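You operate a simulated robot arm through the tools that you are given. There is no shell and no other tool.

Carry out the task below with a simulated robot arm. There is one attempt and no reset: what you move stays moved.

JOB
Swap the roller in the roller block for the 4.0 mm one and set its knob to 3.
Fine: open the long lever before you lift the old roller, which goes in the black tray; shut the lever once the new one is in.

It is judged by the outcome, as a careful person would: the job done as asked, and still so three seconds after it is handed in. It fails if anything else is knocked over, pushed out of place, dropped, spilled or broken.

ROBOT AND FRAMES
A 7-joint arm with a two-finger parallel gripper, fixed in place. Base frame: the origin is on the floor under the middle of its stand, x ahead of it, y to its left, z up; the work surface is at about z = 0.9. Readings come in m, degrees, newtons and seconds.
It reaches about 1.046 m from its shoulder. Its first joint turns from -166.0 to 166.0 degrees. Payload 1.57 kg.
The tool frame sits at the grasp point between the pads (the TCP): z along the fingers, y along the line on which they close. The tips reach 0.03 m beyond it. Largest opening 0.08 m; finger width 0.017, thickness 0.012; the body of the gripper, 0.04 by 0.082 m, starts 0.08 m behind the TCP.
Orientation is that of the tool frame in the base frame, as a unit quaternion [x, y, z, w]. With the fingers straight down and closing along the base's y, the tool's x points along the base's -x, its y along +y and its z along -z.

CONTROLS
- The arm moves only by the tool send_rows. Its argument "rows" is a list of rows, each an object of numbers (a shift or turn left out is 0, a gripper value left out holds the last): "tx", "ty", "tz": the shift along the base's x, y, z in units of 150 mm (1.0 is 150 mm); "ax", "ay", "az": the turn, a rotation vector about the base's x, y, z in units of 60 degrees (1.0 is 60 degrees); "hand": the finger opening in m, from 0 to 0.08. In form: [{"tx": .., "ty": .., "tz": .., "ax": .., "ay": .., "az": .., "hand": ..}, ...]. A call has 1 to 20 rows; each row is the pose to reach, as a shift and turn from the pose commanded when the call began. A call with a number of a shift or a turn outside -1 to 1 is refused whole. Rows are played at 5 a second. More than 0.05 m and 8.6 degrees between two rows, or a gripper value outside its range, and nothing of the call is played. Where a pose cannot be reached the arm comes as near as it can. A force on the tool above 90 N (or 10 N above the force at the start of the call, whichever is more), or a blocked arm, ends the call early, and 0.2 s more pass. Each finger travels about 0.153 m/s and halts on what it meets, pressing with about 43 N; the grip force reading is that of the motor and also rises with nothing between the fingers. The clock runs only during rows and for 0.2 s after the last one: add rows that repeat a pose to give the fingers time. The reply holds the time, the measured pose of the TCP, the force on the tool along the base axes, the opening and the grip force, in the units named above and with some noise, with the torque about the TCP (base axes, N m) and any sound that the robot's microphone picked up, and new pictures: "show" is both (left out), scene, wrist or none.
- Cameras (640 x 400 px; columns grow to the right, rows downward): "scene" is fixed at [0.4019, 0.6502, 1.6534]; the picture's right is [-0.97, 0.25, 0.00], its down [0.24, 0.96, -0.17] and it looks along [-0.04, -0.17, -0.99] (base axes); focal length 252 px, centre (320, 200). "wrist" rides on the gripper at [0.072, -0.007, -0.122] in the tool frame; the picture's right is [0.09, 1.00, 0.00], its down [-0.84, 0.08, -0.54] and it looks along [-0.54, 0.05, 0.84] (tool axes); focal length 238 px, centre (320, 200).
- point_at(camera, pixels): for up to 12 pixels [column, row] of the newest picture of that camera ("zoom" is the newest enlarged one), the place [x, y, z] in the base frame of the surface seen there, good to about 0.002 m. The clock stands still meanwhile.
- inspect(camera, box): a new picture of the part [left, top, right, bottom] of that camera's present view, enlarged. The clock stands still meanwhile.
- hand_in(): hands the job in; it is judged then, once.

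Leave the gripper open and the arm clear of the work at the hand-in unless told otherwise.

The tools are called after "Emit:" as name(argument=value, ...) on one line, values as JSON. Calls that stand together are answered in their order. send_rows: Moves the arm, as the interface text tells. Its arguments: {"type":"object","properties":{"rows":{"type":"array"},"show":{"type":"string","enum":["both","scene","wrist","none"]}},"required":["rows"]} The other tools are called the same way: point_at (camera, pixels) gives the place of the surface under pixels of a picture; inspect (camera, box) takes an enlarged picture of a part of a camera's view; hand_in () hands the job in.

At the start:

```text
time_s: 0.0
tcp_pos: [0.2354, 0.4903, 1.3124]
orientation: [0.0, 1.0, 0.0, 0.0]
ft_force: [1.0, -0.3, 0.6]
ft_torque: [0.03, -0.01, -0.03]
width: 0.0803
finger_force: 0.0
```

scene: 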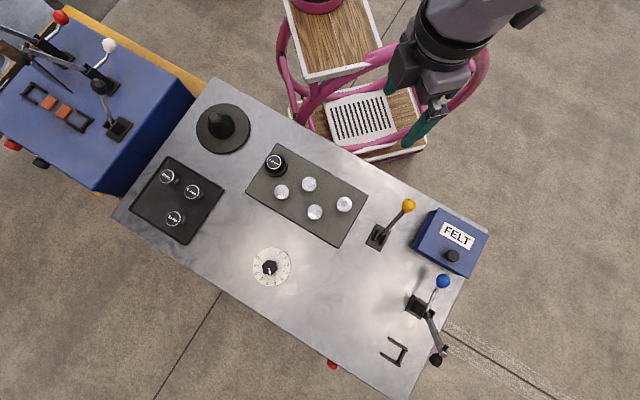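
wrist: 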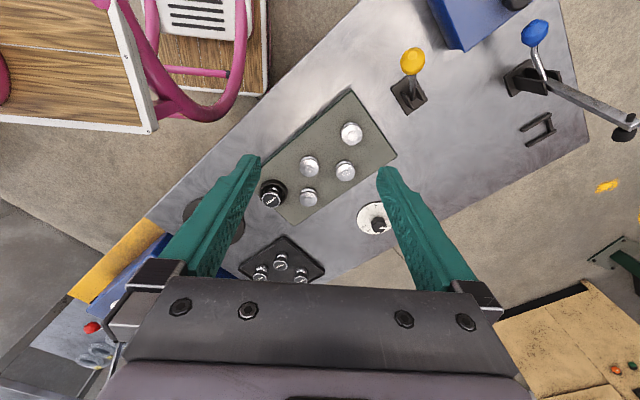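

I see a metal bench with a grey-green plate holding round parts, a black tray with three knobs or rollers, a dial at (270,268), and several levers. I'll enlarge parts of the scene to read the labels.

Emit:
inspect(camera="scene", box=[110, 90, 310, 250])

Emit:
inspect(camera="scene", box=[230, 130, 390, 300])

Emit:
inspect(camera="scene", box=[340, 180, 500, 380])

Emit:
inspect(camera="scene", box=[0, 0, 200, 200])

```text
2.50 times, centred on (210, 170) of scene
```

zoom: 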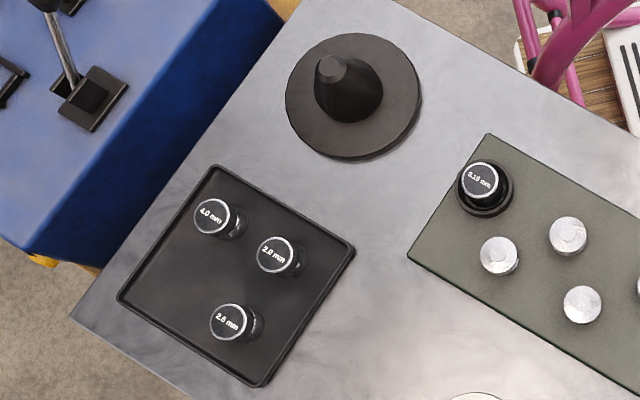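

```text
2.35 times, centred on (310, 215) of scene
```

zoom: 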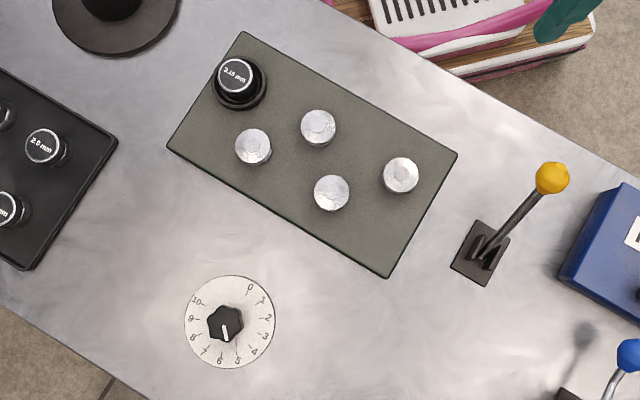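

```text
2.00 times, centred on (420, 280) of scene
```

zoom: 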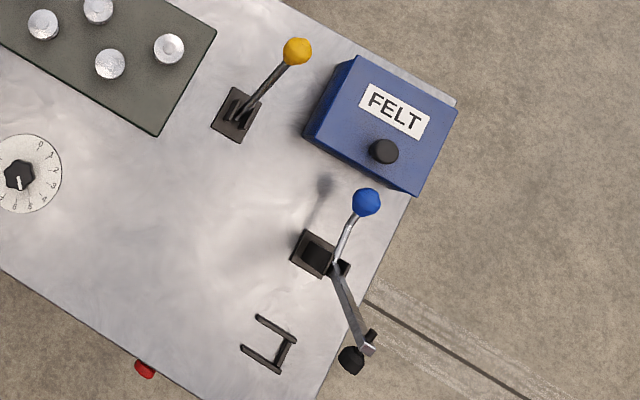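

```text
2.00 times, centred on (100, 100) of scene
```

zoom: 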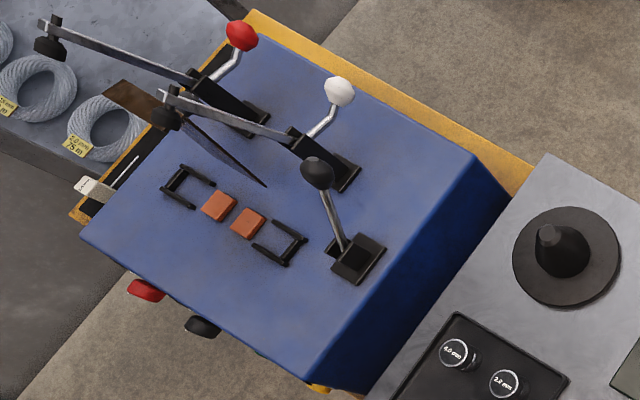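

I can read 4.0, 2.0 and 2.5(?) mm rollers in the black tray, and a roller marked about "2.15/3.15 mm" on the grey-green block. The dial runs 0–10 and its pointer is near 5–6. Next I'll measure the main items in 3D.

Emit:
point_at(camera="scene", pixels=[[167, 176], [193, 191], [175, 218], [276, 161], [309, 184], [281, 191], [344, 204], [315, 212], [270, 268], [290, 268], [408, 205], [376, 237]])

Emit:
point_at(camera="scene", pixels=[[173, 157], [224, 182], [186, 243], [132, 208], [277, 145], [368, 190], [340, 246], [246, 195], [442, 281], [417, 305], [437, 358], [395, 350]])

Emit:
point_at(camera="scene", pixels=[[222, 120], [240, 140], [457, 235], [453, 256], [440, 210], [488, 235], [190, 140], [60, 100], [108, 45], [98, 85], [118, 128], [332, 363]])

Emit:
inspect(camera="scene", box=[250, 140, 302, 180])

Emit:
inspect(camera="scene", box=[246, 242, 296, 292])

Emit:
inspect(camera="scene", box=[355, 190, 425, 260])

Emit:
inspect(camera="scene", box=[150, 160, 210, 230])

```text
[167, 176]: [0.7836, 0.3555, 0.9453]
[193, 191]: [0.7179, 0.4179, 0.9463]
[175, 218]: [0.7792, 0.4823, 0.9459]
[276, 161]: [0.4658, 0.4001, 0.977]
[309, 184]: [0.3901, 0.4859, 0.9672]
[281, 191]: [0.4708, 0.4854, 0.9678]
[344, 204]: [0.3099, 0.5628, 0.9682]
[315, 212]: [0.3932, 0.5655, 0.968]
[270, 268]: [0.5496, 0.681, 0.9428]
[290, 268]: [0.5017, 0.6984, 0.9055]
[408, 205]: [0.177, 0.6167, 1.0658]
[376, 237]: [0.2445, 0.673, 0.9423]
```

```text
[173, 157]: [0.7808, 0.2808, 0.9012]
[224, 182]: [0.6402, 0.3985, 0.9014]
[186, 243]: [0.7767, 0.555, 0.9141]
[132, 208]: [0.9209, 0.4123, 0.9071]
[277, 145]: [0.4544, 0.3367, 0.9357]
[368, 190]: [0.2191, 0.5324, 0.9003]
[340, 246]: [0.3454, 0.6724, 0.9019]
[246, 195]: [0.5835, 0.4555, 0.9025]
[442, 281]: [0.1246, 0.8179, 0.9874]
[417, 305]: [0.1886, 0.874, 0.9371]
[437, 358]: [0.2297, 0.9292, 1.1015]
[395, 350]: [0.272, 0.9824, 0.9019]
```

```text
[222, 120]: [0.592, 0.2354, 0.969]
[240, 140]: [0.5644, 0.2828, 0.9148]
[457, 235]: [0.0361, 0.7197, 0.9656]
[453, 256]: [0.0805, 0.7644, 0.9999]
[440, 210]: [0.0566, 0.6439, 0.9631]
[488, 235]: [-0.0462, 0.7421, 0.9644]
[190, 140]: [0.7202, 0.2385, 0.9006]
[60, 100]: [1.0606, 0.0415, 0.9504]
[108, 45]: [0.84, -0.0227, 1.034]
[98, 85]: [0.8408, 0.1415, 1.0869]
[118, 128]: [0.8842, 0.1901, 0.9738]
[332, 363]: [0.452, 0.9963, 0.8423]
```

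```text
10.00 times, centred on (276, 160) of scene
```

zoom: 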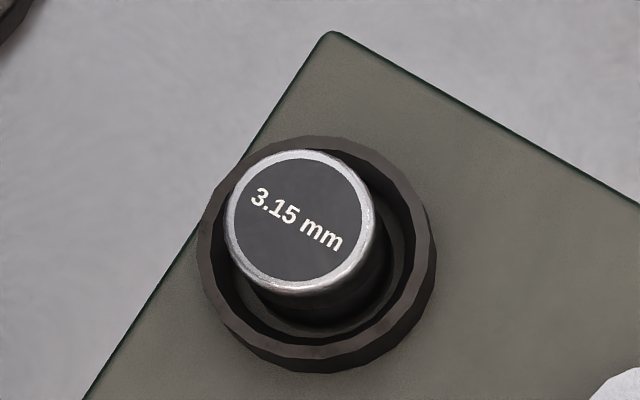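

```text
8.00 times, centred on (271, 267) of scene
```

zoom: 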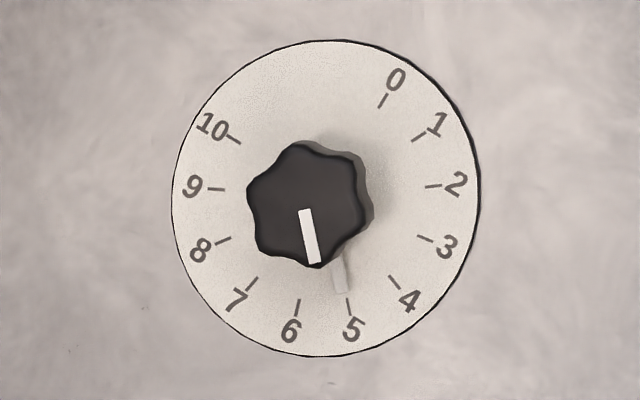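

```text
5.71 times, centred on (390, 225) of scene
```

zoom: 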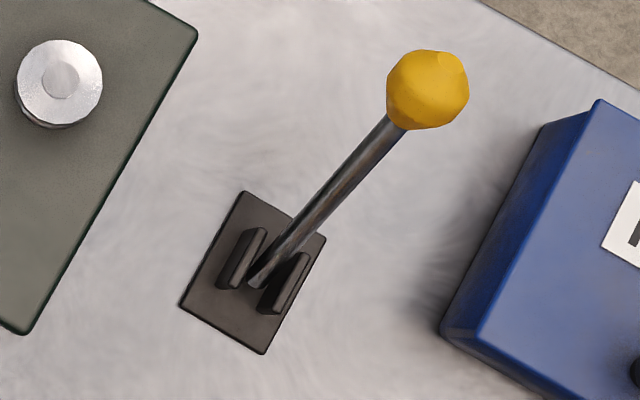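

```text
5.71 times, centred on (180, 195) of scene
```

zoom: 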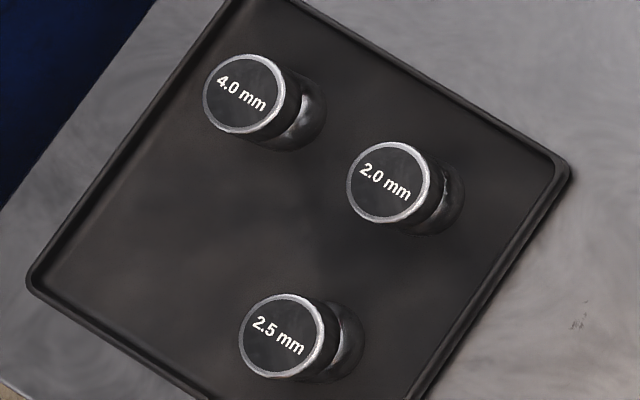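

The block holds a 3.15 mm roller in a black cup, and the tray has 4.0, 2.0 and 2.5 mm rollers. The dial pointer is at 5. The yellow-ball lever at (390,220) stands next to the block. I'll zoom in on the wrist view to see the levers and the cup from another angle.

Emit:
inspect(camera="wrist", box=[380, 0, 640, 160])

Emit:
inspect(camera="wrist", box=[240, 80, 400, 240])

Emit:
inspect(camera="wrist", box=[220, 220, 340, 300])

Emit:
inspect(camera="wrist", box=[350, 190, 400, 240])

```text
2.46 times, centred on (510, 80) of wrist
```

zoom: 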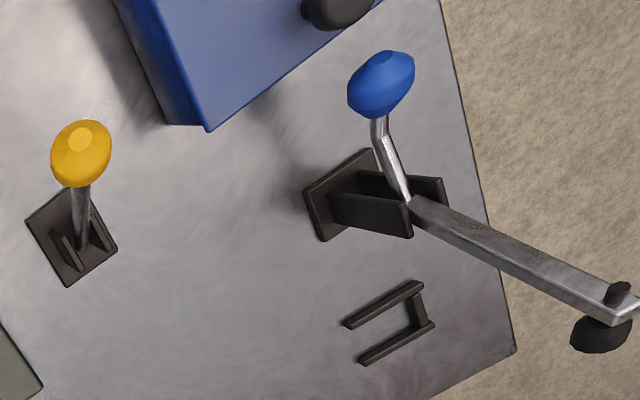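

```text
2.50 times, centred on (320, 160) of wrist
```

zoom: 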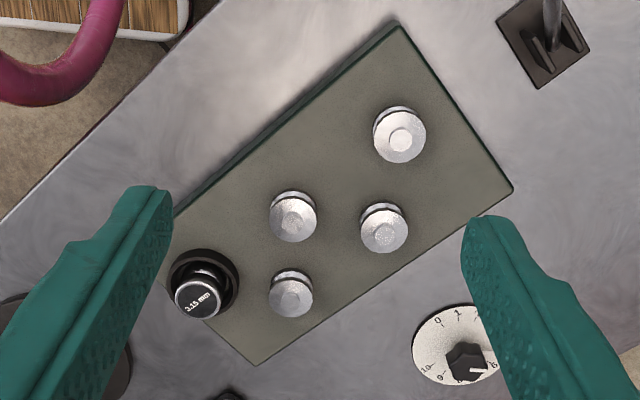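

```text
5.00 times, centred on (280, 260) of wrist
```

zoom: 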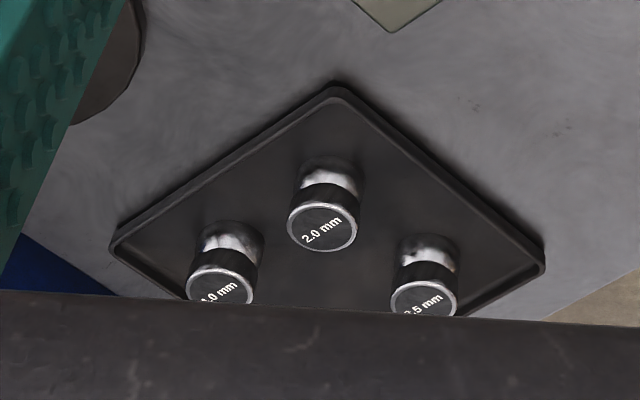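

```text
8.00 times, centred on (375, 215) of wrist
```

zoom: 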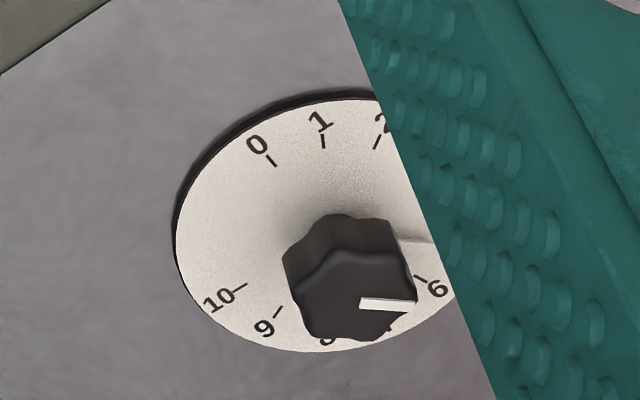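

The yellow lever stands right beside the block. The blue one is a separate toggle clamp that is already up. I'll measure the yellow lever's rod, ball and base, the roller cup, and the dial in more detail.

Emit:
point_at(camera="scene", pixels=[[408.9, 205.7], [404, 210.5], [400, 215], [392, 224.5], [385, 232.5], [379.5, 238.5], [376, 224.5], [390, 231.7], [379.8, 251], [366.5, 243], [375.5, 236], [384, 240]])

Emit:
point_at(camera="scene", pixels=[[272, 154.5], [279, 175.8], [266, 163], [286.5, 165], [280, 173], [277, 172], [284, 158], [269, 160], [274.5, 155.5], [273.5, 169], [281, 163], [278, 178.5]])

Emit:
inspect(camera="scene", box=[370, 260, 450, 370])

```text
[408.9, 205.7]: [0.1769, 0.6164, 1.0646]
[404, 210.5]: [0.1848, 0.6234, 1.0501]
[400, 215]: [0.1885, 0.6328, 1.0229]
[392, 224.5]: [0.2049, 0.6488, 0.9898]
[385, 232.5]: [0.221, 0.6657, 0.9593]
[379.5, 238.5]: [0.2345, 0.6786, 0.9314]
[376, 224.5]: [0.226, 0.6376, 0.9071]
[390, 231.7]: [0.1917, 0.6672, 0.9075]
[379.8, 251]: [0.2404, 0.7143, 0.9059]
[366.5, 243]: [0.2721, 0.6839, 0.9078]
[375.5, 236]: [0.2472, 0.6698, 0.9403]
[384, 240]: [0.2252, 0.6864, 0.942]
```

```text
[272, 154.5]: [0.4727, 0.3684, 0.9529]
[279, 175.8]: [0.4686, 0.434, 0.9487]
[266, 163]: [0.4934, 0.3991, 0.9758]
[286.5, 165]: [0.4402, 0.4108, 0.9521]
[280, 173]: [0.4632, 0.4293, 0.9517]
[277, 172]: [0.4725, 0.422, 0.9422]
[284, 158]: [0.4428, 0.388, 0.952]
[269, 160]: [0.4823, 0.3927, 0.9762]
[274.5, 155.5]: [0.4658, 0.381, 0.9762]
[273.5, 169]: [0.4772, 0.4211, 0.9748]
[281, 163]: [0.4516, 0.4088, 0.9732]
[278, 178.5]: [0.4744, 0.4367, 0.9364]
```

```text
3.64 times, centred on (410, 315) of scene
```

zoom: 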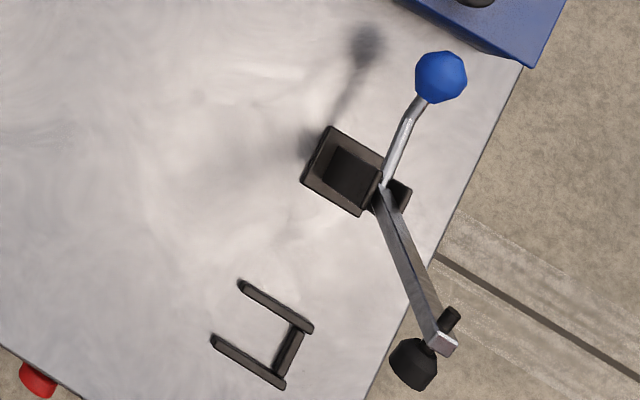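

The yellow lever's ball is at about (0.177, 0.617, 1.065). Its pivot is near (0.235, 0.679, 0.93), so it tilts about 35° toward the robot. The bench axes run at 45° to the base. I'll move above the lever with the gripper turned 45°, so the closing line is parallel to the pivot axis, and take a close look.

Emit:
send_rows(rows=[{"tx": -0.03, "ty": 0.125, "tz": -0.077, "az": 0.094, "hand": 0.08}, {"tx": -0.06, "ty": 0.25, "tz": -0.154, "az": 0.1875}, {"tx": -0.09, "ty": 0.375, "tz": -0.231, "az": 0.281}, {"tx": -0.118, "ty": 0.5, "tz": -0.308, "az": 0.375}, {"tx": -0.148, "ty": 0.625, "tz": -0.385, "az": 0.469}, {"tx": -0.177, "ty": 0.75, "tz": -0.462, "az": 0.5625}, {"tx": -0.207, "ty": 0.875, "tz": -0.539, "az": 0.656}, {"tx": -0.236, "ty": 0.998, "tz": -0.616, "az": 0.75}, {"tx": -0.236, "ty": 0.998, "tz": -0.616, "az": 0.75}])

```text
time_s: 2.0
tcp_pos: [0.1998, 0.6413, 1.2187]
orientation: [-0.384, 0.923, -0.001, 0.001]
ft_force: [-0.3, 0.4, 0.1]
ft_torque: [0.06, -0.04, -0.02]
width: 0.0798
finger_force: 0.0
```

scene: 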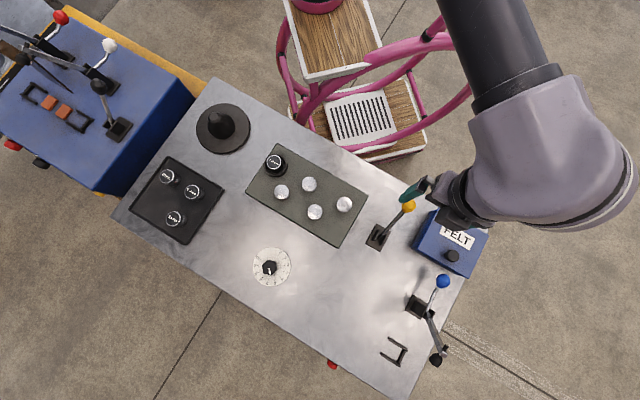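
wrist: 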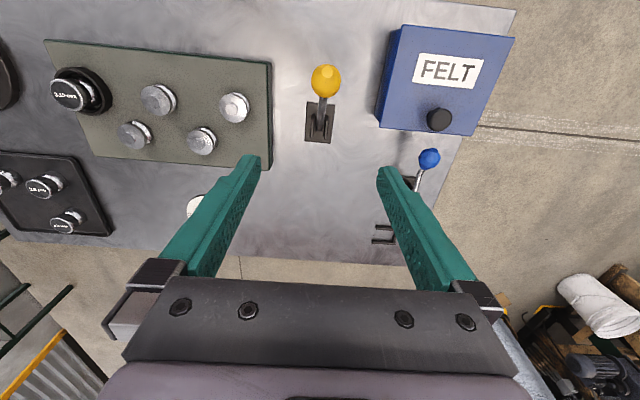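

The arm is above the lever and the lever is aligned with the picture's vertical. I'll zoom into the lever and the block.

Emit:
inspect(camera="wrist", box=[280, 50, 370, 150])

Emit:
inspect(camera="wrist", box=[40, 30, 280, 180])

Emit:
point_at(camera="wrist", pixels=[[326, 80], [323, 98], [321, 112], [320, 124], [306, 102], [333, 102], [332, 143], [305, 141], [313, 115], [329, 117], [325, 66], [340, 82]])

Emit:
inspect(camera="wrist", box=[0, 140, 120, 240])

```text
4.00 times, centred on (325, 100) of wrist
```

zoom: 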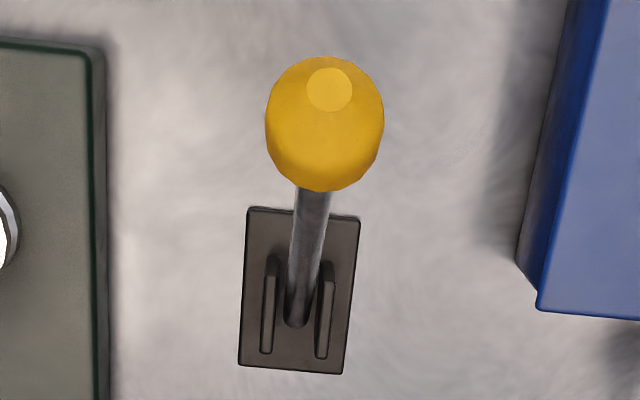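

```text
2.67 times, centred on (160, 105) of wrist
```

zoom: 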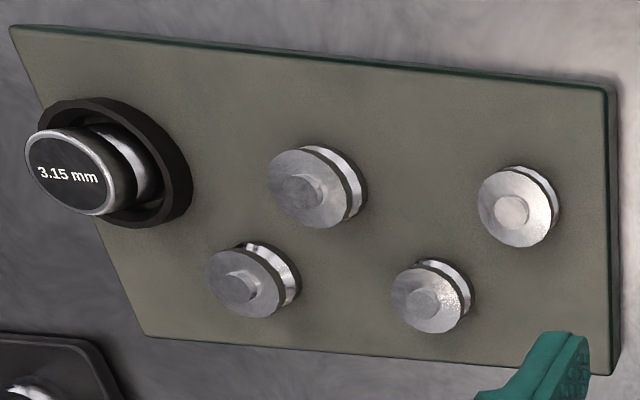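

```text
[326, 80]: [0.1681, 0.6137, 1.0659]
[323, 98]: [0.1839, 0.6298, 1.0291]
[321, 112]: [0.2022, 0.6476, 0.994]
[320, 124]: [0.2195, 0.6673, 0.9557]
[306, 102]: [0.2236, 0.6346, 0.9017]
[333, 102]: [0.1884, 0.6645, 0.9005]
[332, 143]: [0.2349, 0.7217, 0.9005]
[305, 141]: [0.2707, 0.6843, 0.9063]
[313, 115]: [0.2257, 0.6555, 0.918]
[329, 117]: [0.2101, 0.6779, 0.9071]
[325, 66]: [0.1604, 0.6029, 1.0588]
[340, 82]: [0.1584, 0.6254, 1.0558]
```

```text
4.00 times, centred on (60, 190) of wrist
```

zoom: 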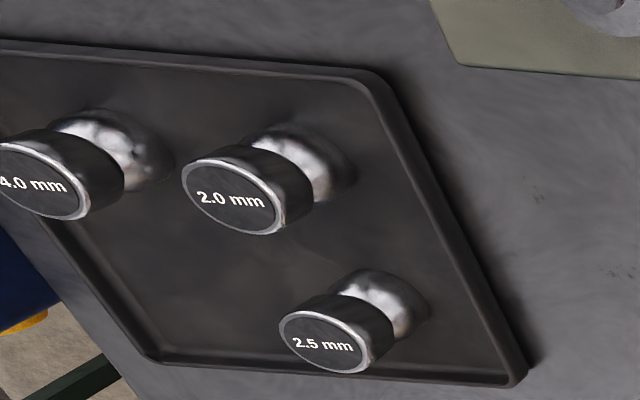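

The lever geometry is clear. The ball centre is near (0.170, 0.6155, 1.048) and the pivot near (0.233, 0.677, 0.93). Next I'll move over the ball with the fingers open and stop just above gripping height.

Emit:
send_rows(rows=[{"tx": -0.1, "ty": -0.08, "tz": -0.1, "hand": 0.08}, {"tx": -0.2, "ty": -0.163, "tz": -0.25}, {"tx": -0.2, "ty": -0.163, "tz": -0.45}, {"tx": -0.2, "ty": -0.163, "tz": -0.65}, {"tx": -0.2, "ty": -0.163, "tz": -0.8}, {"tx": -0.2, "ty": -0.163, "tz": -0.8}])

```text
time_s: 3.4
tcp_pos: [0.1698, 0.6147, 1.0995]
orientation: [-0.383, 0.924, 0.0, -0.001]
ft_force: [-0.1, -0.3, 0.0]
ft_torque: [0.0, 0.0, 0.0]
width: 0.0801
finger_force: 0.1
```

scene: 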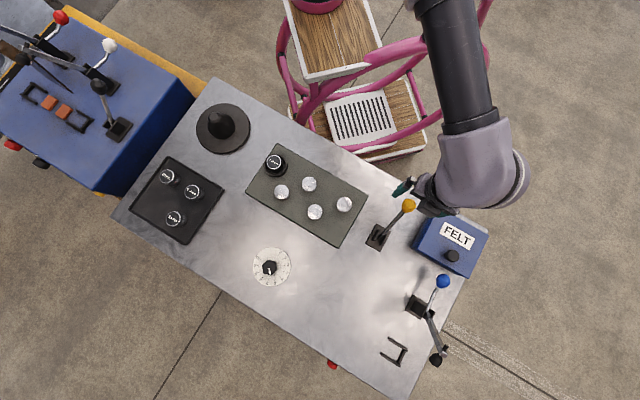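
wrist: 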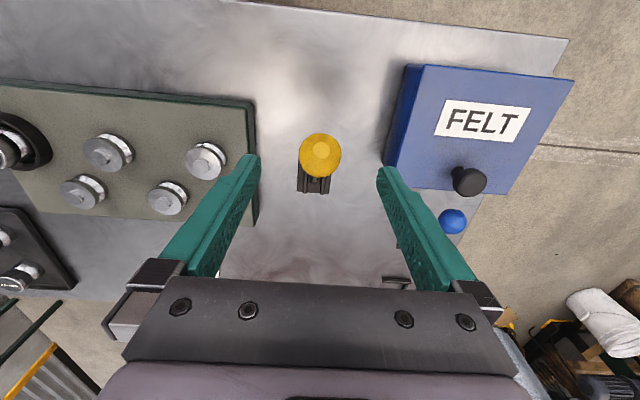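

The ball sits centred between the fingers at (320,156). I'll go down 52 mm to ball height and close gently on it.

Emit:
send_rows(rows=[{"tz": -0.12, "hand": 0.08}, {"tz": -0.24}, {"tz": -0.347}, {"tz": -0.347}, {"tz": -0.347, "hand": 0.05}, {"tz": -0.347, "hand": 0.03}, {"tz": -0.347, "hand": 0.03}])

```text
time_s: 5.0
tcp_pos: [0.1712, 0.6155, 1.0478]
orientation: [-0.383, 0.924, 0.0, 0.0]
ft_force: [2.8, -5.0, -0.7]
ft_torque: [-0.05, -0.03, -0.01]
width: 0.0323
finger_force: 40.0
```

scene: 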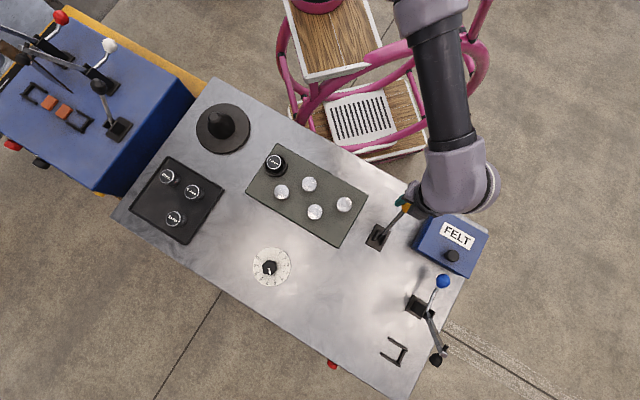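
wrist: 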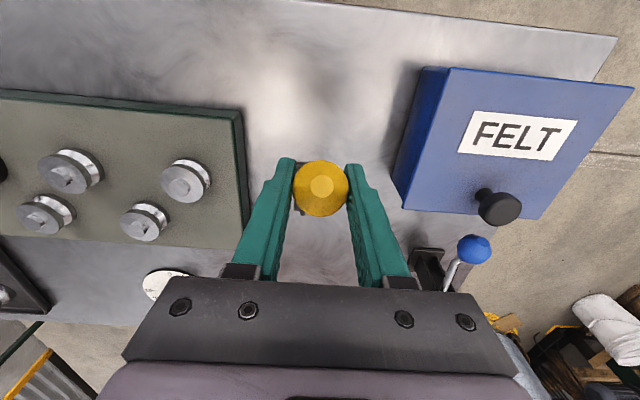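

The ball is gripped at 0.032 m wide. I'll swing it a first 12° along its arc, away from the robot and over the top, and check forces and sounds.

Emit:
send_rows(rows=[{"tx": 0.03, "ty": 0.0305, "tz": 0.029, "hand": 0.03}, {"tx": 0.0607, "ty": 0.0619, "tz": 0.056}, {"tx": 0.092, "ty": 0.094, "tz": 0.081}, {"tx": 0.1241, "ty": 0.1266, "tz": 0.104}, {"tx": 0.1241, "ty": 0.1266, "tz": 0.104}])

```text
time_s: 6.2
tcp_pos: [0.1892, 0.6347, 1.0621]
orientation: [-0.383, 0.924, -0.001, 0.0]
ft_force: [1.6, -13.4, -7.9]
ft_torque: [-0.83, 0.77, -0.06]
width: 0.0321
finger_force: 40.8
```

scene: 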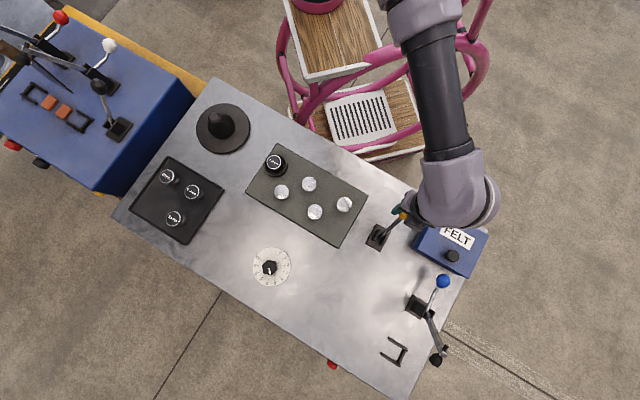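
wrist: 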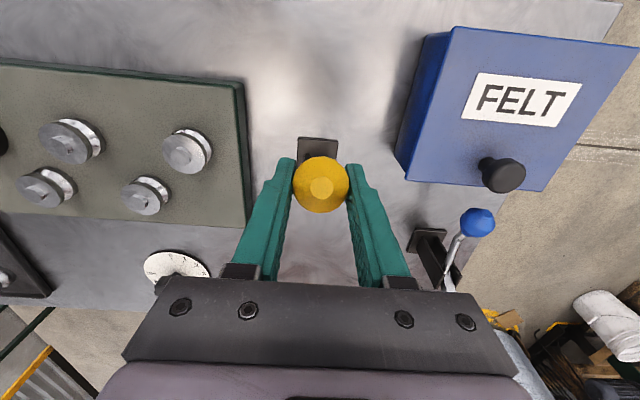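

The lever moves smoothly with light resistance (about 8 N along the travel and about 10 N sideways). I'll carry on to upright, trimming the path slightly sideways to relieve that side force.

Emit:
send_rows(rows=[{"tx": 0.037, "ty": 0.033, "tz": 0.02, "hand": 0.03}, {"tx": 0.074, "ty": 0.0655, "tz": 0.0387}, {"tx": 0.112, "ty": 0.0995, "tz": 0.054}, {"tx": 0.15, "ty": 0.1335, "tz": 0.0667}, {"tx": 0.187, "ty": 0.169, "tz": 0.076}, {"tx": 0.2235, "ty": 0.2053, "tz": 0.0833}, {"tx": 0.261, "ty": 0.242, "tz": 0.0875}, {"tx": 0.2993, "ty": 0.2795, "tz": 0.0893}, {"tx": 0.2993, "ty": 0.2795, "tz": 0.0893}])

```text
time_s: 8.2
tcp_pos: [0.2315, 0.6781, 1.0781]
orientation: [-0.383, 0.924, 0.001, 0.001]
ft_force: [-11.8, 1.8, 6.5]
ft_torque: [-0.61, 0.84, -0.11]
width: 0.0322
finger_force: 41.0
```

scene: 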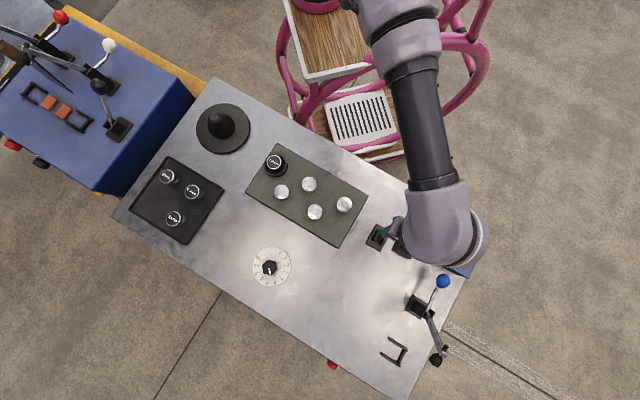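
wrist: 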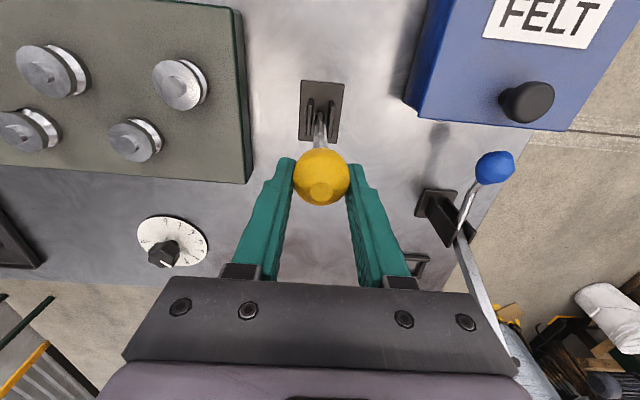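

The lever is upright with no stop yet. The side force reversed, so I'll shift back about 1 mm and continue down the far side to about +25°.

Emit:
send_rows(rows=[{"tx": 0.034, "ty": 0.041, "tz": 0.003, "hand": 0.03}, {"tx": 0.07, "ty": 0.08, "tz": 0.004}, {"tx": 0.104, "ty": 0.118, "tz": -0.003}, {"tx": 0.139, "ty": 0.155, "tz": -0.013}, {"tx": 0.175, "ty": 0.192, "tz": -0.026}, {"tx": 0.211, "ty": 0.229, "tz": -0.041}, {"tx": 0.246, "ty": 0.264, "tz": -0.059}, {"tx": 0.28, "ty": 0.299, "tz": -0.079}, {"tx": 0.28, "ty": 0.299, "tz": -0.079}])

```text
time_s: 10.2
tcp_pos: [0.2763, 0.7221, 1.0636]
orientation: [-0.384, 0.923, 0.0, -0.001]
ft_force: [1.4, 1.9, -3.1]
ft_torque: [0.07, -0.02, 0.0]
width: 0.0327
finger_force: 16.9
```

scene: 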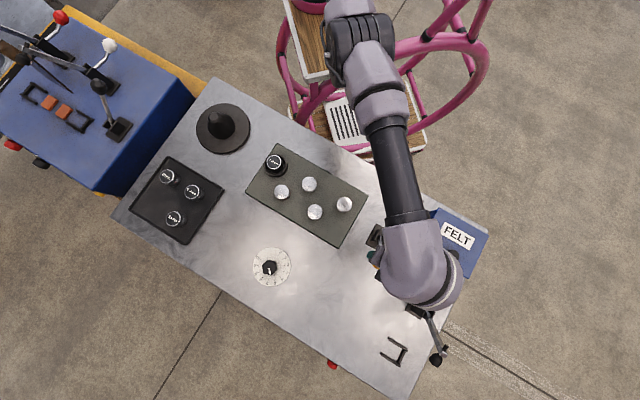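
wrist: 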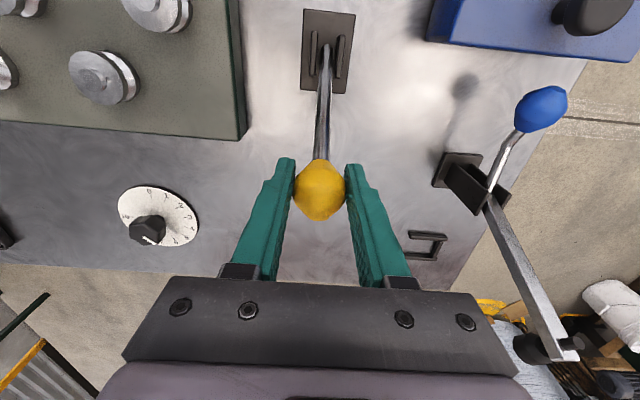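

The forces dropped and the grip force is lower (16.9 N). I'll zoom in to see whether the ball is still held and where the lever is now.

Emit:
inspect(camera="wrist", box=[250, 0, 400, 250])

Emit:
point_at(camera="wrist", pixels=[[320, 190], [321, 150], [323, 120], [325, 90], [326, 55], [320, 210], [300, 188], [340, 188]])

```text
1.60 times, centred on (325, 125) of wrist
```

zoom: 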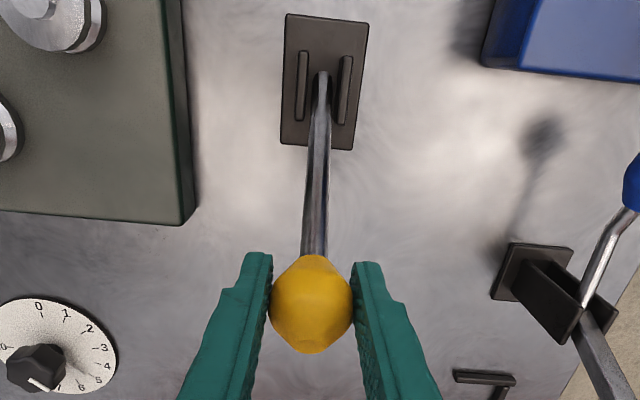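

```text
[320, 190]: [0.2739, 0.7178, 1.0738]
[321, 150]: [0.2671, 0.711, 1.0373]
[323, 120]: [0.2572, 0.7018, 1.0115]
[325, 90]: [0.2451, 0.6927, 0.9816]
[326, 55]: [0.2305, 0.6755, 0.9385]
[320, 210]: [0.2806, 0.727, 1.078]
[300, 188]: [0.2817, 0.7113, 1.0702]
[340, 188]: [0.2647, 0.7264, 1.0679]
```

The lever is now tilted about 26° outward and still held. I'll continue in small steps to about 34° and watch for an end stop.

Emit:
send_rows(rows=[{"tx": 0.0157, "ty": 0.016, "tz": -0.011, "hand": 0.03}, {"tx": 0.0313, "ty": 0.0319, "tz": -0.0227}, {"tx": 0.047, "ty": 0.048, "tz": -0.035}, {"tx": 0.063, "ty": 0.0643, "tz": -0.048}, {"tx": 0.078, "ty": 0.08, "tz": -0.061}, {"tx": 0.0933, "ty": 0.0952, "tz": -0.0753}, {"tx": 0.0933, "ty": 0.0952, "tz": -0.0753}], show="wrist")

```text
time_s: 11.8
tcp_pos: [0.2765, 0.7219, 1.0554]
orientation: [-0.383, 0.924, 0.001, 0.0]
ft_force: [-2.6, 27.7, 24.5]
ft_torque: [0.23, -0.05, 0.1]
width: 0.0325
finger_force: 40.8
out of reach, approached as far as the arm can: row 2, 3, 4, 5, 6, 7
```

wrist: 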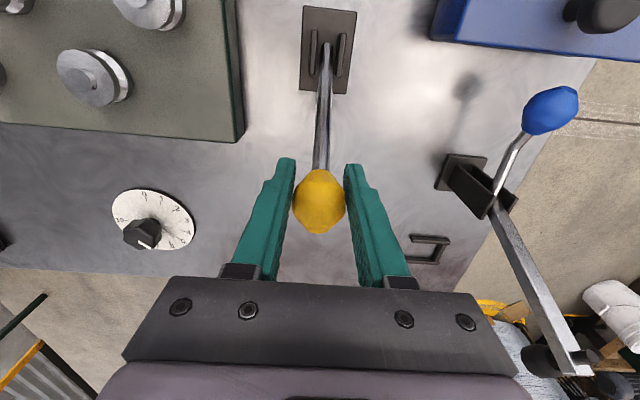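

The arm reports out of reach with the gripper vertical at this radius (about 0.776 m from the base). I'll undo those steps first, then tilt the gripper outward about the ball's pinch axis to gain reach.

Emit:
send_rows(rows=[{"tx": -0.047, "ty": -0.048, "tz": 0.037, "hand": 0.03}, {"tx": -0.0933, "ty": -0.0952, "tz": 0.0753}, {"tx": -0.0933, "ty": -0.0952, "tz": 0.0753}])

```text
time_s: 12.6
tcp_pos: [0.2627, 0.7077, 1.0643]
orientation: [-0.382, 0.924, -0.001, -0.001]
ft_force: [-0.1, -0.2, 0.4]
ft_torque: [-0.03, -0.03, 0.02]
width: 0.0301
finger_force: 0.0
```

scene: 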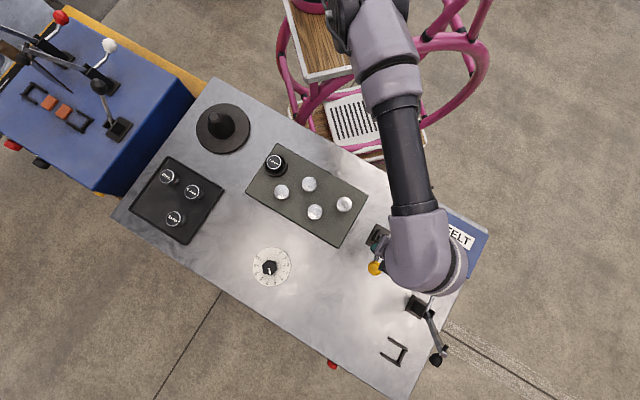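
wrist: 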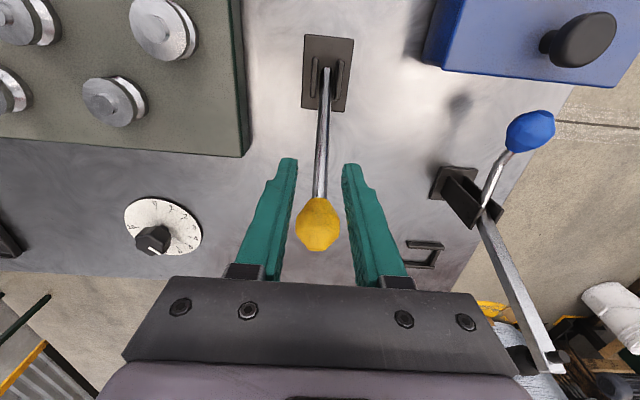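

The ball slipped out of the grip as I backed off, and the lever stayed leaning outward on its own. I'll measure where it rests.

Emit:
point_at(camera="wrist", pixels=[[318, 225], [320, 190], [321, 160], [323, 130], [325, 100], [326, 78], [305, 222], [332, 222]])

Emit:
point_at(camera="scene", pixels=[[375, 268], [376, 264], [374, 272]])

Emit:
inspect(camera="wrist", box=[270, 20, 370, 260])

```text
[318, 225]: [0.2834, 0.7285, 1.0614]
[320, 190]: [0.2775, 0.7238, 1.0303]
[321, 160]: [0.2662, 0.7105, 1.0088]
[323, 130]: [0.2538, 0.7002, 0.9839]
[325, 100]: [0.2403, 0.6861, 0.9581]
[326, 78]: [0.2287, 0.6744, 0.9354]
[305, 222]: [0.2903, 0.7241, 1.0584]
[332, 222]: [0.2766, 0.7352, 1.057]
```

```text
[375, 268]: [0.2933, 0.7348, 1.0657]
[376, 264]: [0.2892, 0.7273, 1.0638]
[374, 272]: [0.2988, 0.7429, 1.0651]
```

```text
1.67 times, centred on (320, 140) of wrist
```

zoom: 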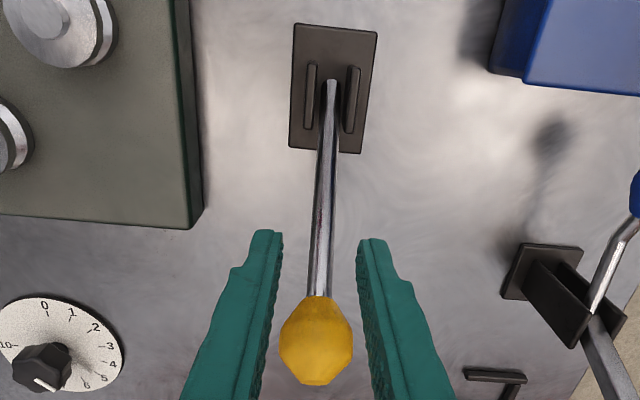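

The lever now rests at about +36° outward, mirroring its starting −36°, so it has apparently snapped to its open end. I want to confirm it is at the stop. I'll rise, open the fingers and tilt the gripper 25° outward for reach.

Emit:
send_rows(rows=[{"tz": 0.2, "hand": 0.04}, {"tz": 0.4, "hand": 0.08}, {"tz": 0.5, "ax": 0.0992, "ay": -0.0972}, {"tz": 0.5, "ax": 0.1983, "ay": -0.1944}, {"tx": 0.037, "ty": 0.035, "tz": 0.45, "ax": 0.2975, "ay": -0.2917}, {"tx": 0.037, "ty": 0.035, "tz": 0.45, "ax": 0.2975, "ay": -0.2917}])

```text
time_s: 14.0
tcp_pos: [0.2696, 0.7127, 1.1315]
orientation: [-0.374, 0.902, 0.085, 0.199]
ft_force: [0.4, 0.9, 0.3]
ft_torque: [0.0, -0.03, 0.0]
width: 0.08
finger_force: 0.1
```

scene: 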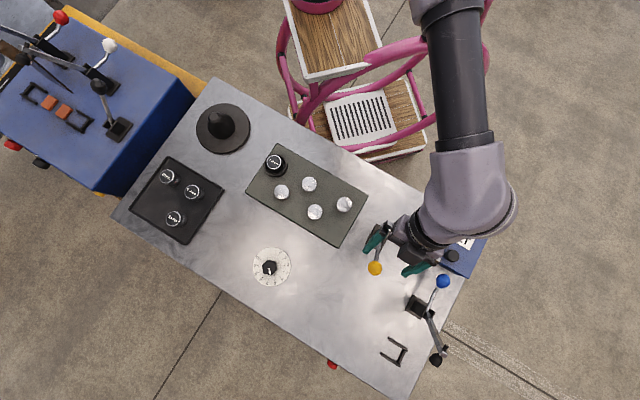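
wrist: 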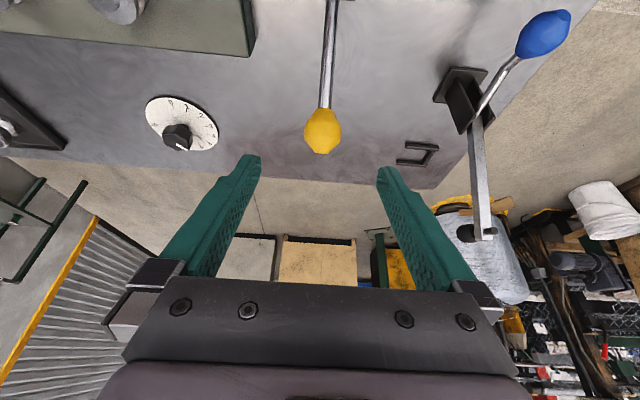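

The tilt is reached and the ball is visible at (322,130). I'll measure the ball and rod again from this clear view.

Emit:
point_at(camera="wrist", pixels=[[322, 130], [326, 100], [327, 80], [329, 50], [330, 20], [308, 130], [338, 130], [321, 150]])

Emit:
point_at(camera="scene", pixels=[[375, 268], [378, 250], [376, 258]])

```text
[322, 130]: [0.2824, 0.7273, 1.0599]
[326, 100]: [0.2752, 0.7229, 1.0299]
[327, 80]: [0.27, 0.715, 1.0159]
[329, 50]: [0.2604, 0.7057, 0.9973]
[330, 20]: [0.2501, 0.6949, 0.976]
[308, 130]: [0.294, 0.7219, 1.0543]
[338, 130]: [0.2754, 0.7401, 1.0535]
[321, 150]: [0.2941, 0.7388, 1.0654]
```

```text
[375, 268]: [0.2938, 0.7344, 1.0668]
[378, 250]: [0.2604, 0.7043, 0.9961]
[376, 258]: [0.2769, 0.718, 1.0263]
```

The ball centre is now about (0.2905, 0.7367, 1.048). I'll approach along the tilted tool axis and close on the ball.

Emit:
send_rows(rows=[{"tx": 0.025, "ty": 0.027, "tz": -0.1, "hand": 0.08}, {"tx": 0.052, "ty": 0.056, "tz": -0.2}, {"tx": 0.08, "ty": 0.085, "tz": -0.3}, {"tx": 0.11, "ty": 0.115, "tz": -0.42}, {"tx": 0.148, "ty": 0.158, "tz": -0.559}, {"tx": 0.148, "ty": 0.158, "tz": -0.559}, {"tx": 0.148, "ty": 0.158, "tz": -0.559, "hand": 0.05}, {"tx": 0.148, "ty": 0.158, "tz": -0.559, "hand": 0.03}, {"tx": 0.148, "ty": 0.158, "tz": -0.559, "hand": 0.03}])

```text
time_s: 16.0
tcp_pos: [0.2903, 0.7352, 1.0491]
orientation: [-0.374, 0.902, 0.085, 0.199]
ft_force: [-3.7, 2.8, 0.0]
ft_torque: [0.06, -0.03, 0.0]
width: 0.034
finger_force: 1.8
```

scene: 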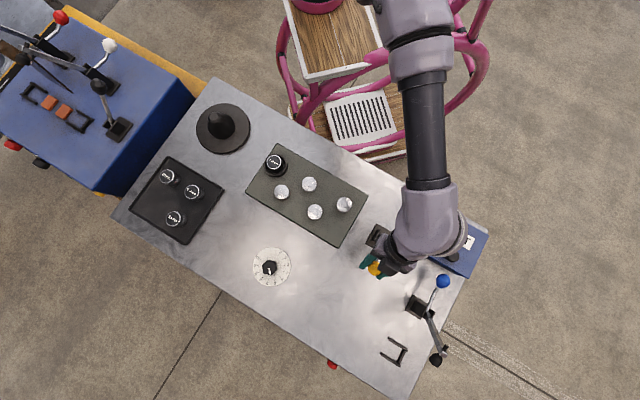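
wrist: 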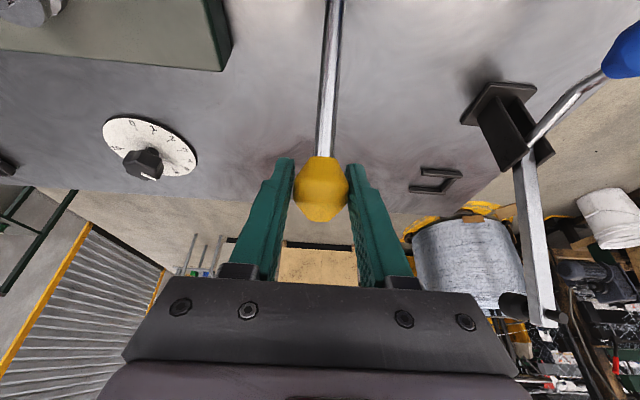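

The ball is between the fingers. I'll nudge 6–8 mm further outward to feel for the stop.

Emit:
send_rows(rows=[{"hand": 0.028}, {"tx": 0.01, "ty": 0.0103, "tz": -0.0103}, {"tx": 0.02, "ty": 0.0207, "tz": -0.0207}, {"tx": 0.03, "ty": 0.031, "tz": -0.031}, {"tx": 0.03, "ty": 0.031, "tz": -0.031}], show="wrist")

```text
time_s: 17.2
tcp_pos: [0.2958, 0.7408, 1.0429]
orientation: [-0.374, 0.902, 0.084, 0.2]
ft_force: [-5.3, 4.1, 1.2]
ft_torque: [0.02, -0.03, -0.01]
width: 0.0336
finger_force: 3.7
```

wrist: 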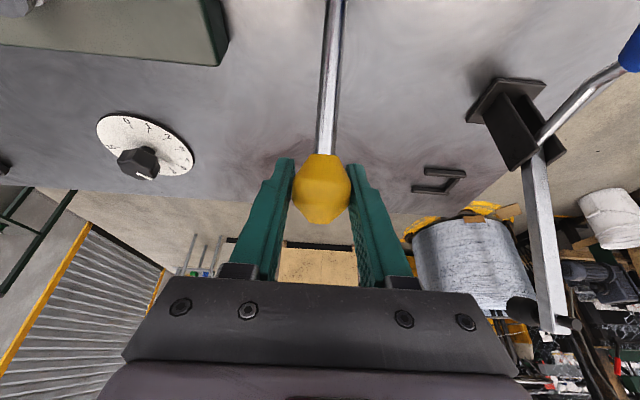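

Forces stayed low during the nudge. I'll check whether the lever actually moved or the fingers just slid on the ball.

Emit:
point_at(camera="wrist", pixels=[[326, 145], [327, 120], [329, 90], [331, 50], [333, 15], [321, 188]])

Emit:
inspect(camera="wrist", box=[260, 120, 380, 240])

```text
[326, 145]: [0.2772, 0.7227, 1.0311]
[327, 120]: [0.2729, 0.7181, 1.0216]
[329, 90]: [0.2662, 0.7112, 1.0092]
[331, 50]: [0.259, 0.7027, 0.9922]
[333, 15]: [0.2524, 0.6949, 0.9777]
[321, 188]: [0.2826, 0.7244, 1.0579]
```

```text
3.33 times, centred on (320, 180) of wrist
```

zoom: 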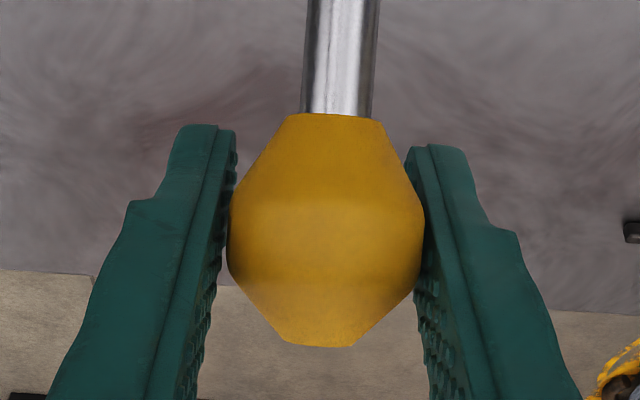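

The rod angle is unchanged at about 35°, so the fingers slid on the ball. I'll close harder and repeat a small outward nudge to confirm it is at the stop.

Emit:
send_rows(rows=[{"tx": -0.03, "ty": -0.031, "tz": 0.031, "hand": 0.045}, {"tx": -0.03, "ty": -0.031, "tz": 0.031, "hand": 0.02}, {"tx": -0.03, "ty": -0.031, "tz": 0.031, "hand": 0.015}, {"tx": -0.03, "ty": -0.031, "tz": 0.031, "hand": 0.015}], show="wrist")

```text
time_s: 18.2
tcp_pos: [0.2905, 0.7365, 1.0478]
orientation: [-0.374, 0.902, 0.085, 0.199]
ft_force: [-4.4, 12.2, 1.0]
ft_torque: [0.1, -0.02, -0.03]
width: 0.0321
finger_force: 40.6
```

wrist: 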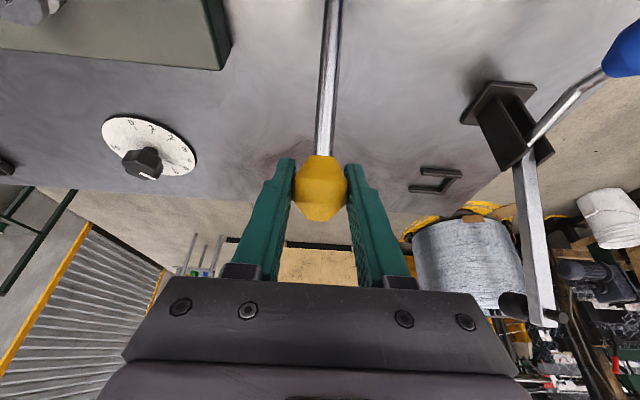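

Now the grip is firm at 40 N. I'll nudge 6 mm outward along the arc and read the force.

Emit:
send_rows(rows=[{"tx": 0.007, "ty": 0.007, "tz": -0.007, "hand": 0.015}, {"tx": 0.014, "ty": 0.014, "tz": -0.014}, {"tx": 0.023, "ty": 0.023, "tz": -0.023}, {"tx": 0.023, "ty": 0.023, "tz": -0.023}], show="wrist")

```text
time_s: 19.2
tcp_pos: [0.293, 0.7388, 1.0452]
orientation: [-0.374, 0.902, 0.085, 0.199]
ft_force: [-18.3, -18.0, 16.9]
ft_torque: [-0.19, 0.16, 0.03]
width: 0.0323
finger_force: 40.8
```

wrist: 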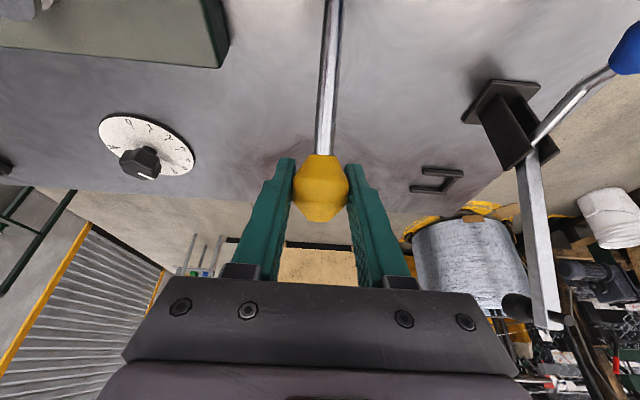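

The force rose to about 30 N straight against the motion, so the lever is at its open stop. I'll relax, open the fingers and back out along the tool axis.

Emit:
send_rows(rows=[{"tx": -0.018, "ty": -0.018, "tz": 0.018, "hand": 0.015}, {"tx": -0.018, "ty": -0.018, "tz": 0.018, "hand": 0.05}, {"tx": -0.018, "ty": -0.018, "tz": 0.018, "hand": 0.08}, {"tx": -0.018, "ty": -0.018, "tz": 0.018, "hand": 0.08}, {"tx": -0.07, "ty": -0.071, "tz": 0.17}, {"tx": -0.13, "ty": -0.132, "tz": 0.35}, {"tx": -0.19, "ty": -0.193, "tz": 0.53}, {"tx": -0.25, "ty": -0.255, "tz": 0.72}, {"tx": -0.25, "ty": -0.255, "tz": 0.72}])

```text
time_s: 21.2
tcp_pos: [0.2565, 0.7013, 1.153]
orientation: [-0.374, 0.902, 0.084, 0.2]
ft_force: [-0.5, 0.4, 0.1]
ft_torque: [0.01, 0.0, 0.01]
width: 0.08
finger_force: 0.1
```

scene: 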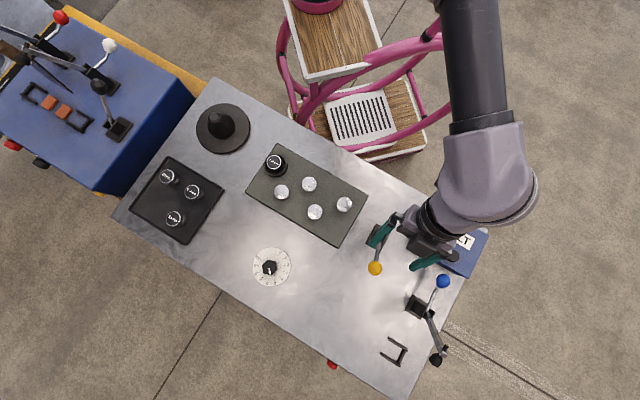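
wrist: 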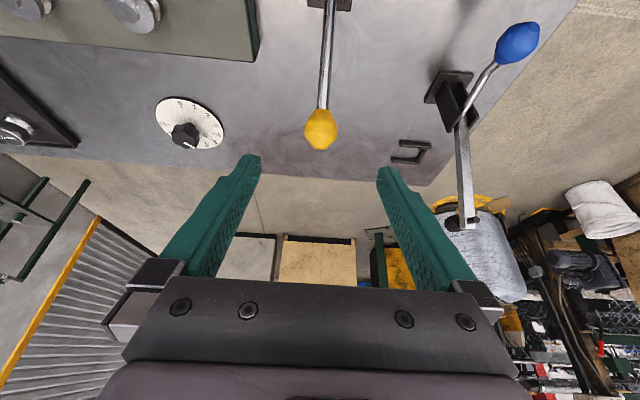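

The lever stays open. I'll check the roller block for any change after opening.

Emit:
inspect(camera="scene", box=[235, 135, 395, 255])

Emit:
point_at(camera="scene", pixels=[[309, 184], [281, 191], [344, 204], [315, 212]])

```text
3.33 times, centred on (315, 195) of scene
```

zoom: 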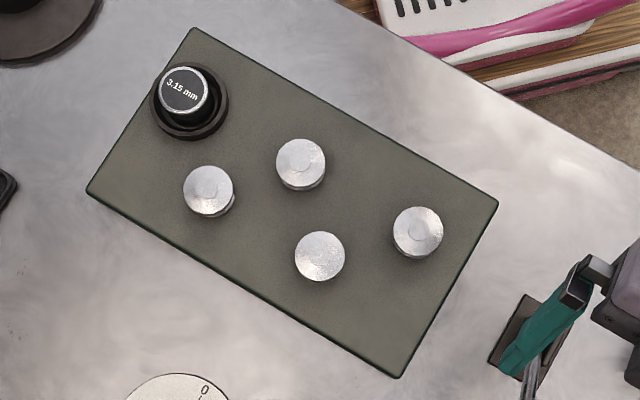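

```text
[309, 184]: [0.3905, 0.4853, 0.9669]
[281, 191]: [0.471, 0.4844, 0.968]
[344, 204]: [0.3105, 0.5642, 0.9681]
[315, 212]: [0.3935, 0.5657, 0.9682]
```

The block looks unchanged, and the lever stays open. Next I'll check the tray floor, the tray rim, and the free spots in it, and start moving toward the 3.15 roller.

Emit:
point_at(camera="scene", pixels=[[180, 200], [160, 205], [150, 200], [185, 170], [205, 185], [172, 160], [222, 186], [183, 241], [134, 208], [155, 215], [190, 215], [170, 195]])

Emit:
send_rows(rows=[{"tx": 0.12, "ty": -0.167, "hand": 0.08}, {"tx": 0.24, "ty": -0.333}, {"tx": 0.36, "ty": -0.5}, {"tx": 0.475, "ty": -0.667}, {"tx": 0.594, "ty": -0.833}, {"tx": 0.713, "ty": -1.0}], show="none")

```text
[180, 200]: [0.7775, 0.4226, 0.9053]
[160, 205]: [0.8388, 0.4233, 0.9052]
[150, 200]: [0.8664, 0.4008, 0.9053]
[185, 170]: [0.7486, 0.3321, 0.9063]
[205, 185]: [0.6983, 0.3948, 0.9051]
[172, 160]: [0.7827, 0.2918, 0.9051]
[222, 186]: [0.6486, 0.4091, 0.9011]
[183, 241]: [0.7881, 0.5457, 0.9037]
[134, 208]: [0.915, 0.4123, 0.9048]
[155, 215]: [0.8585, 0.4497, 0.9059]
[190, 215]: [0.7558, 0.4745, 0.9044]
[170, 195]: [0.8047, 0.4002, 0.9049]
```

```text
time_s: 22.6
tcp_pos: [0.3634, 0.552, 1.1525]
orientation: [-0.375, 0.901, 0.085, 0.199]
ft_force: [-1.1, 1.3, -0.6]
ft_torque: [-0.02, -0.07, -0.03]
width: 0.0798
finger_force: 0.0
```

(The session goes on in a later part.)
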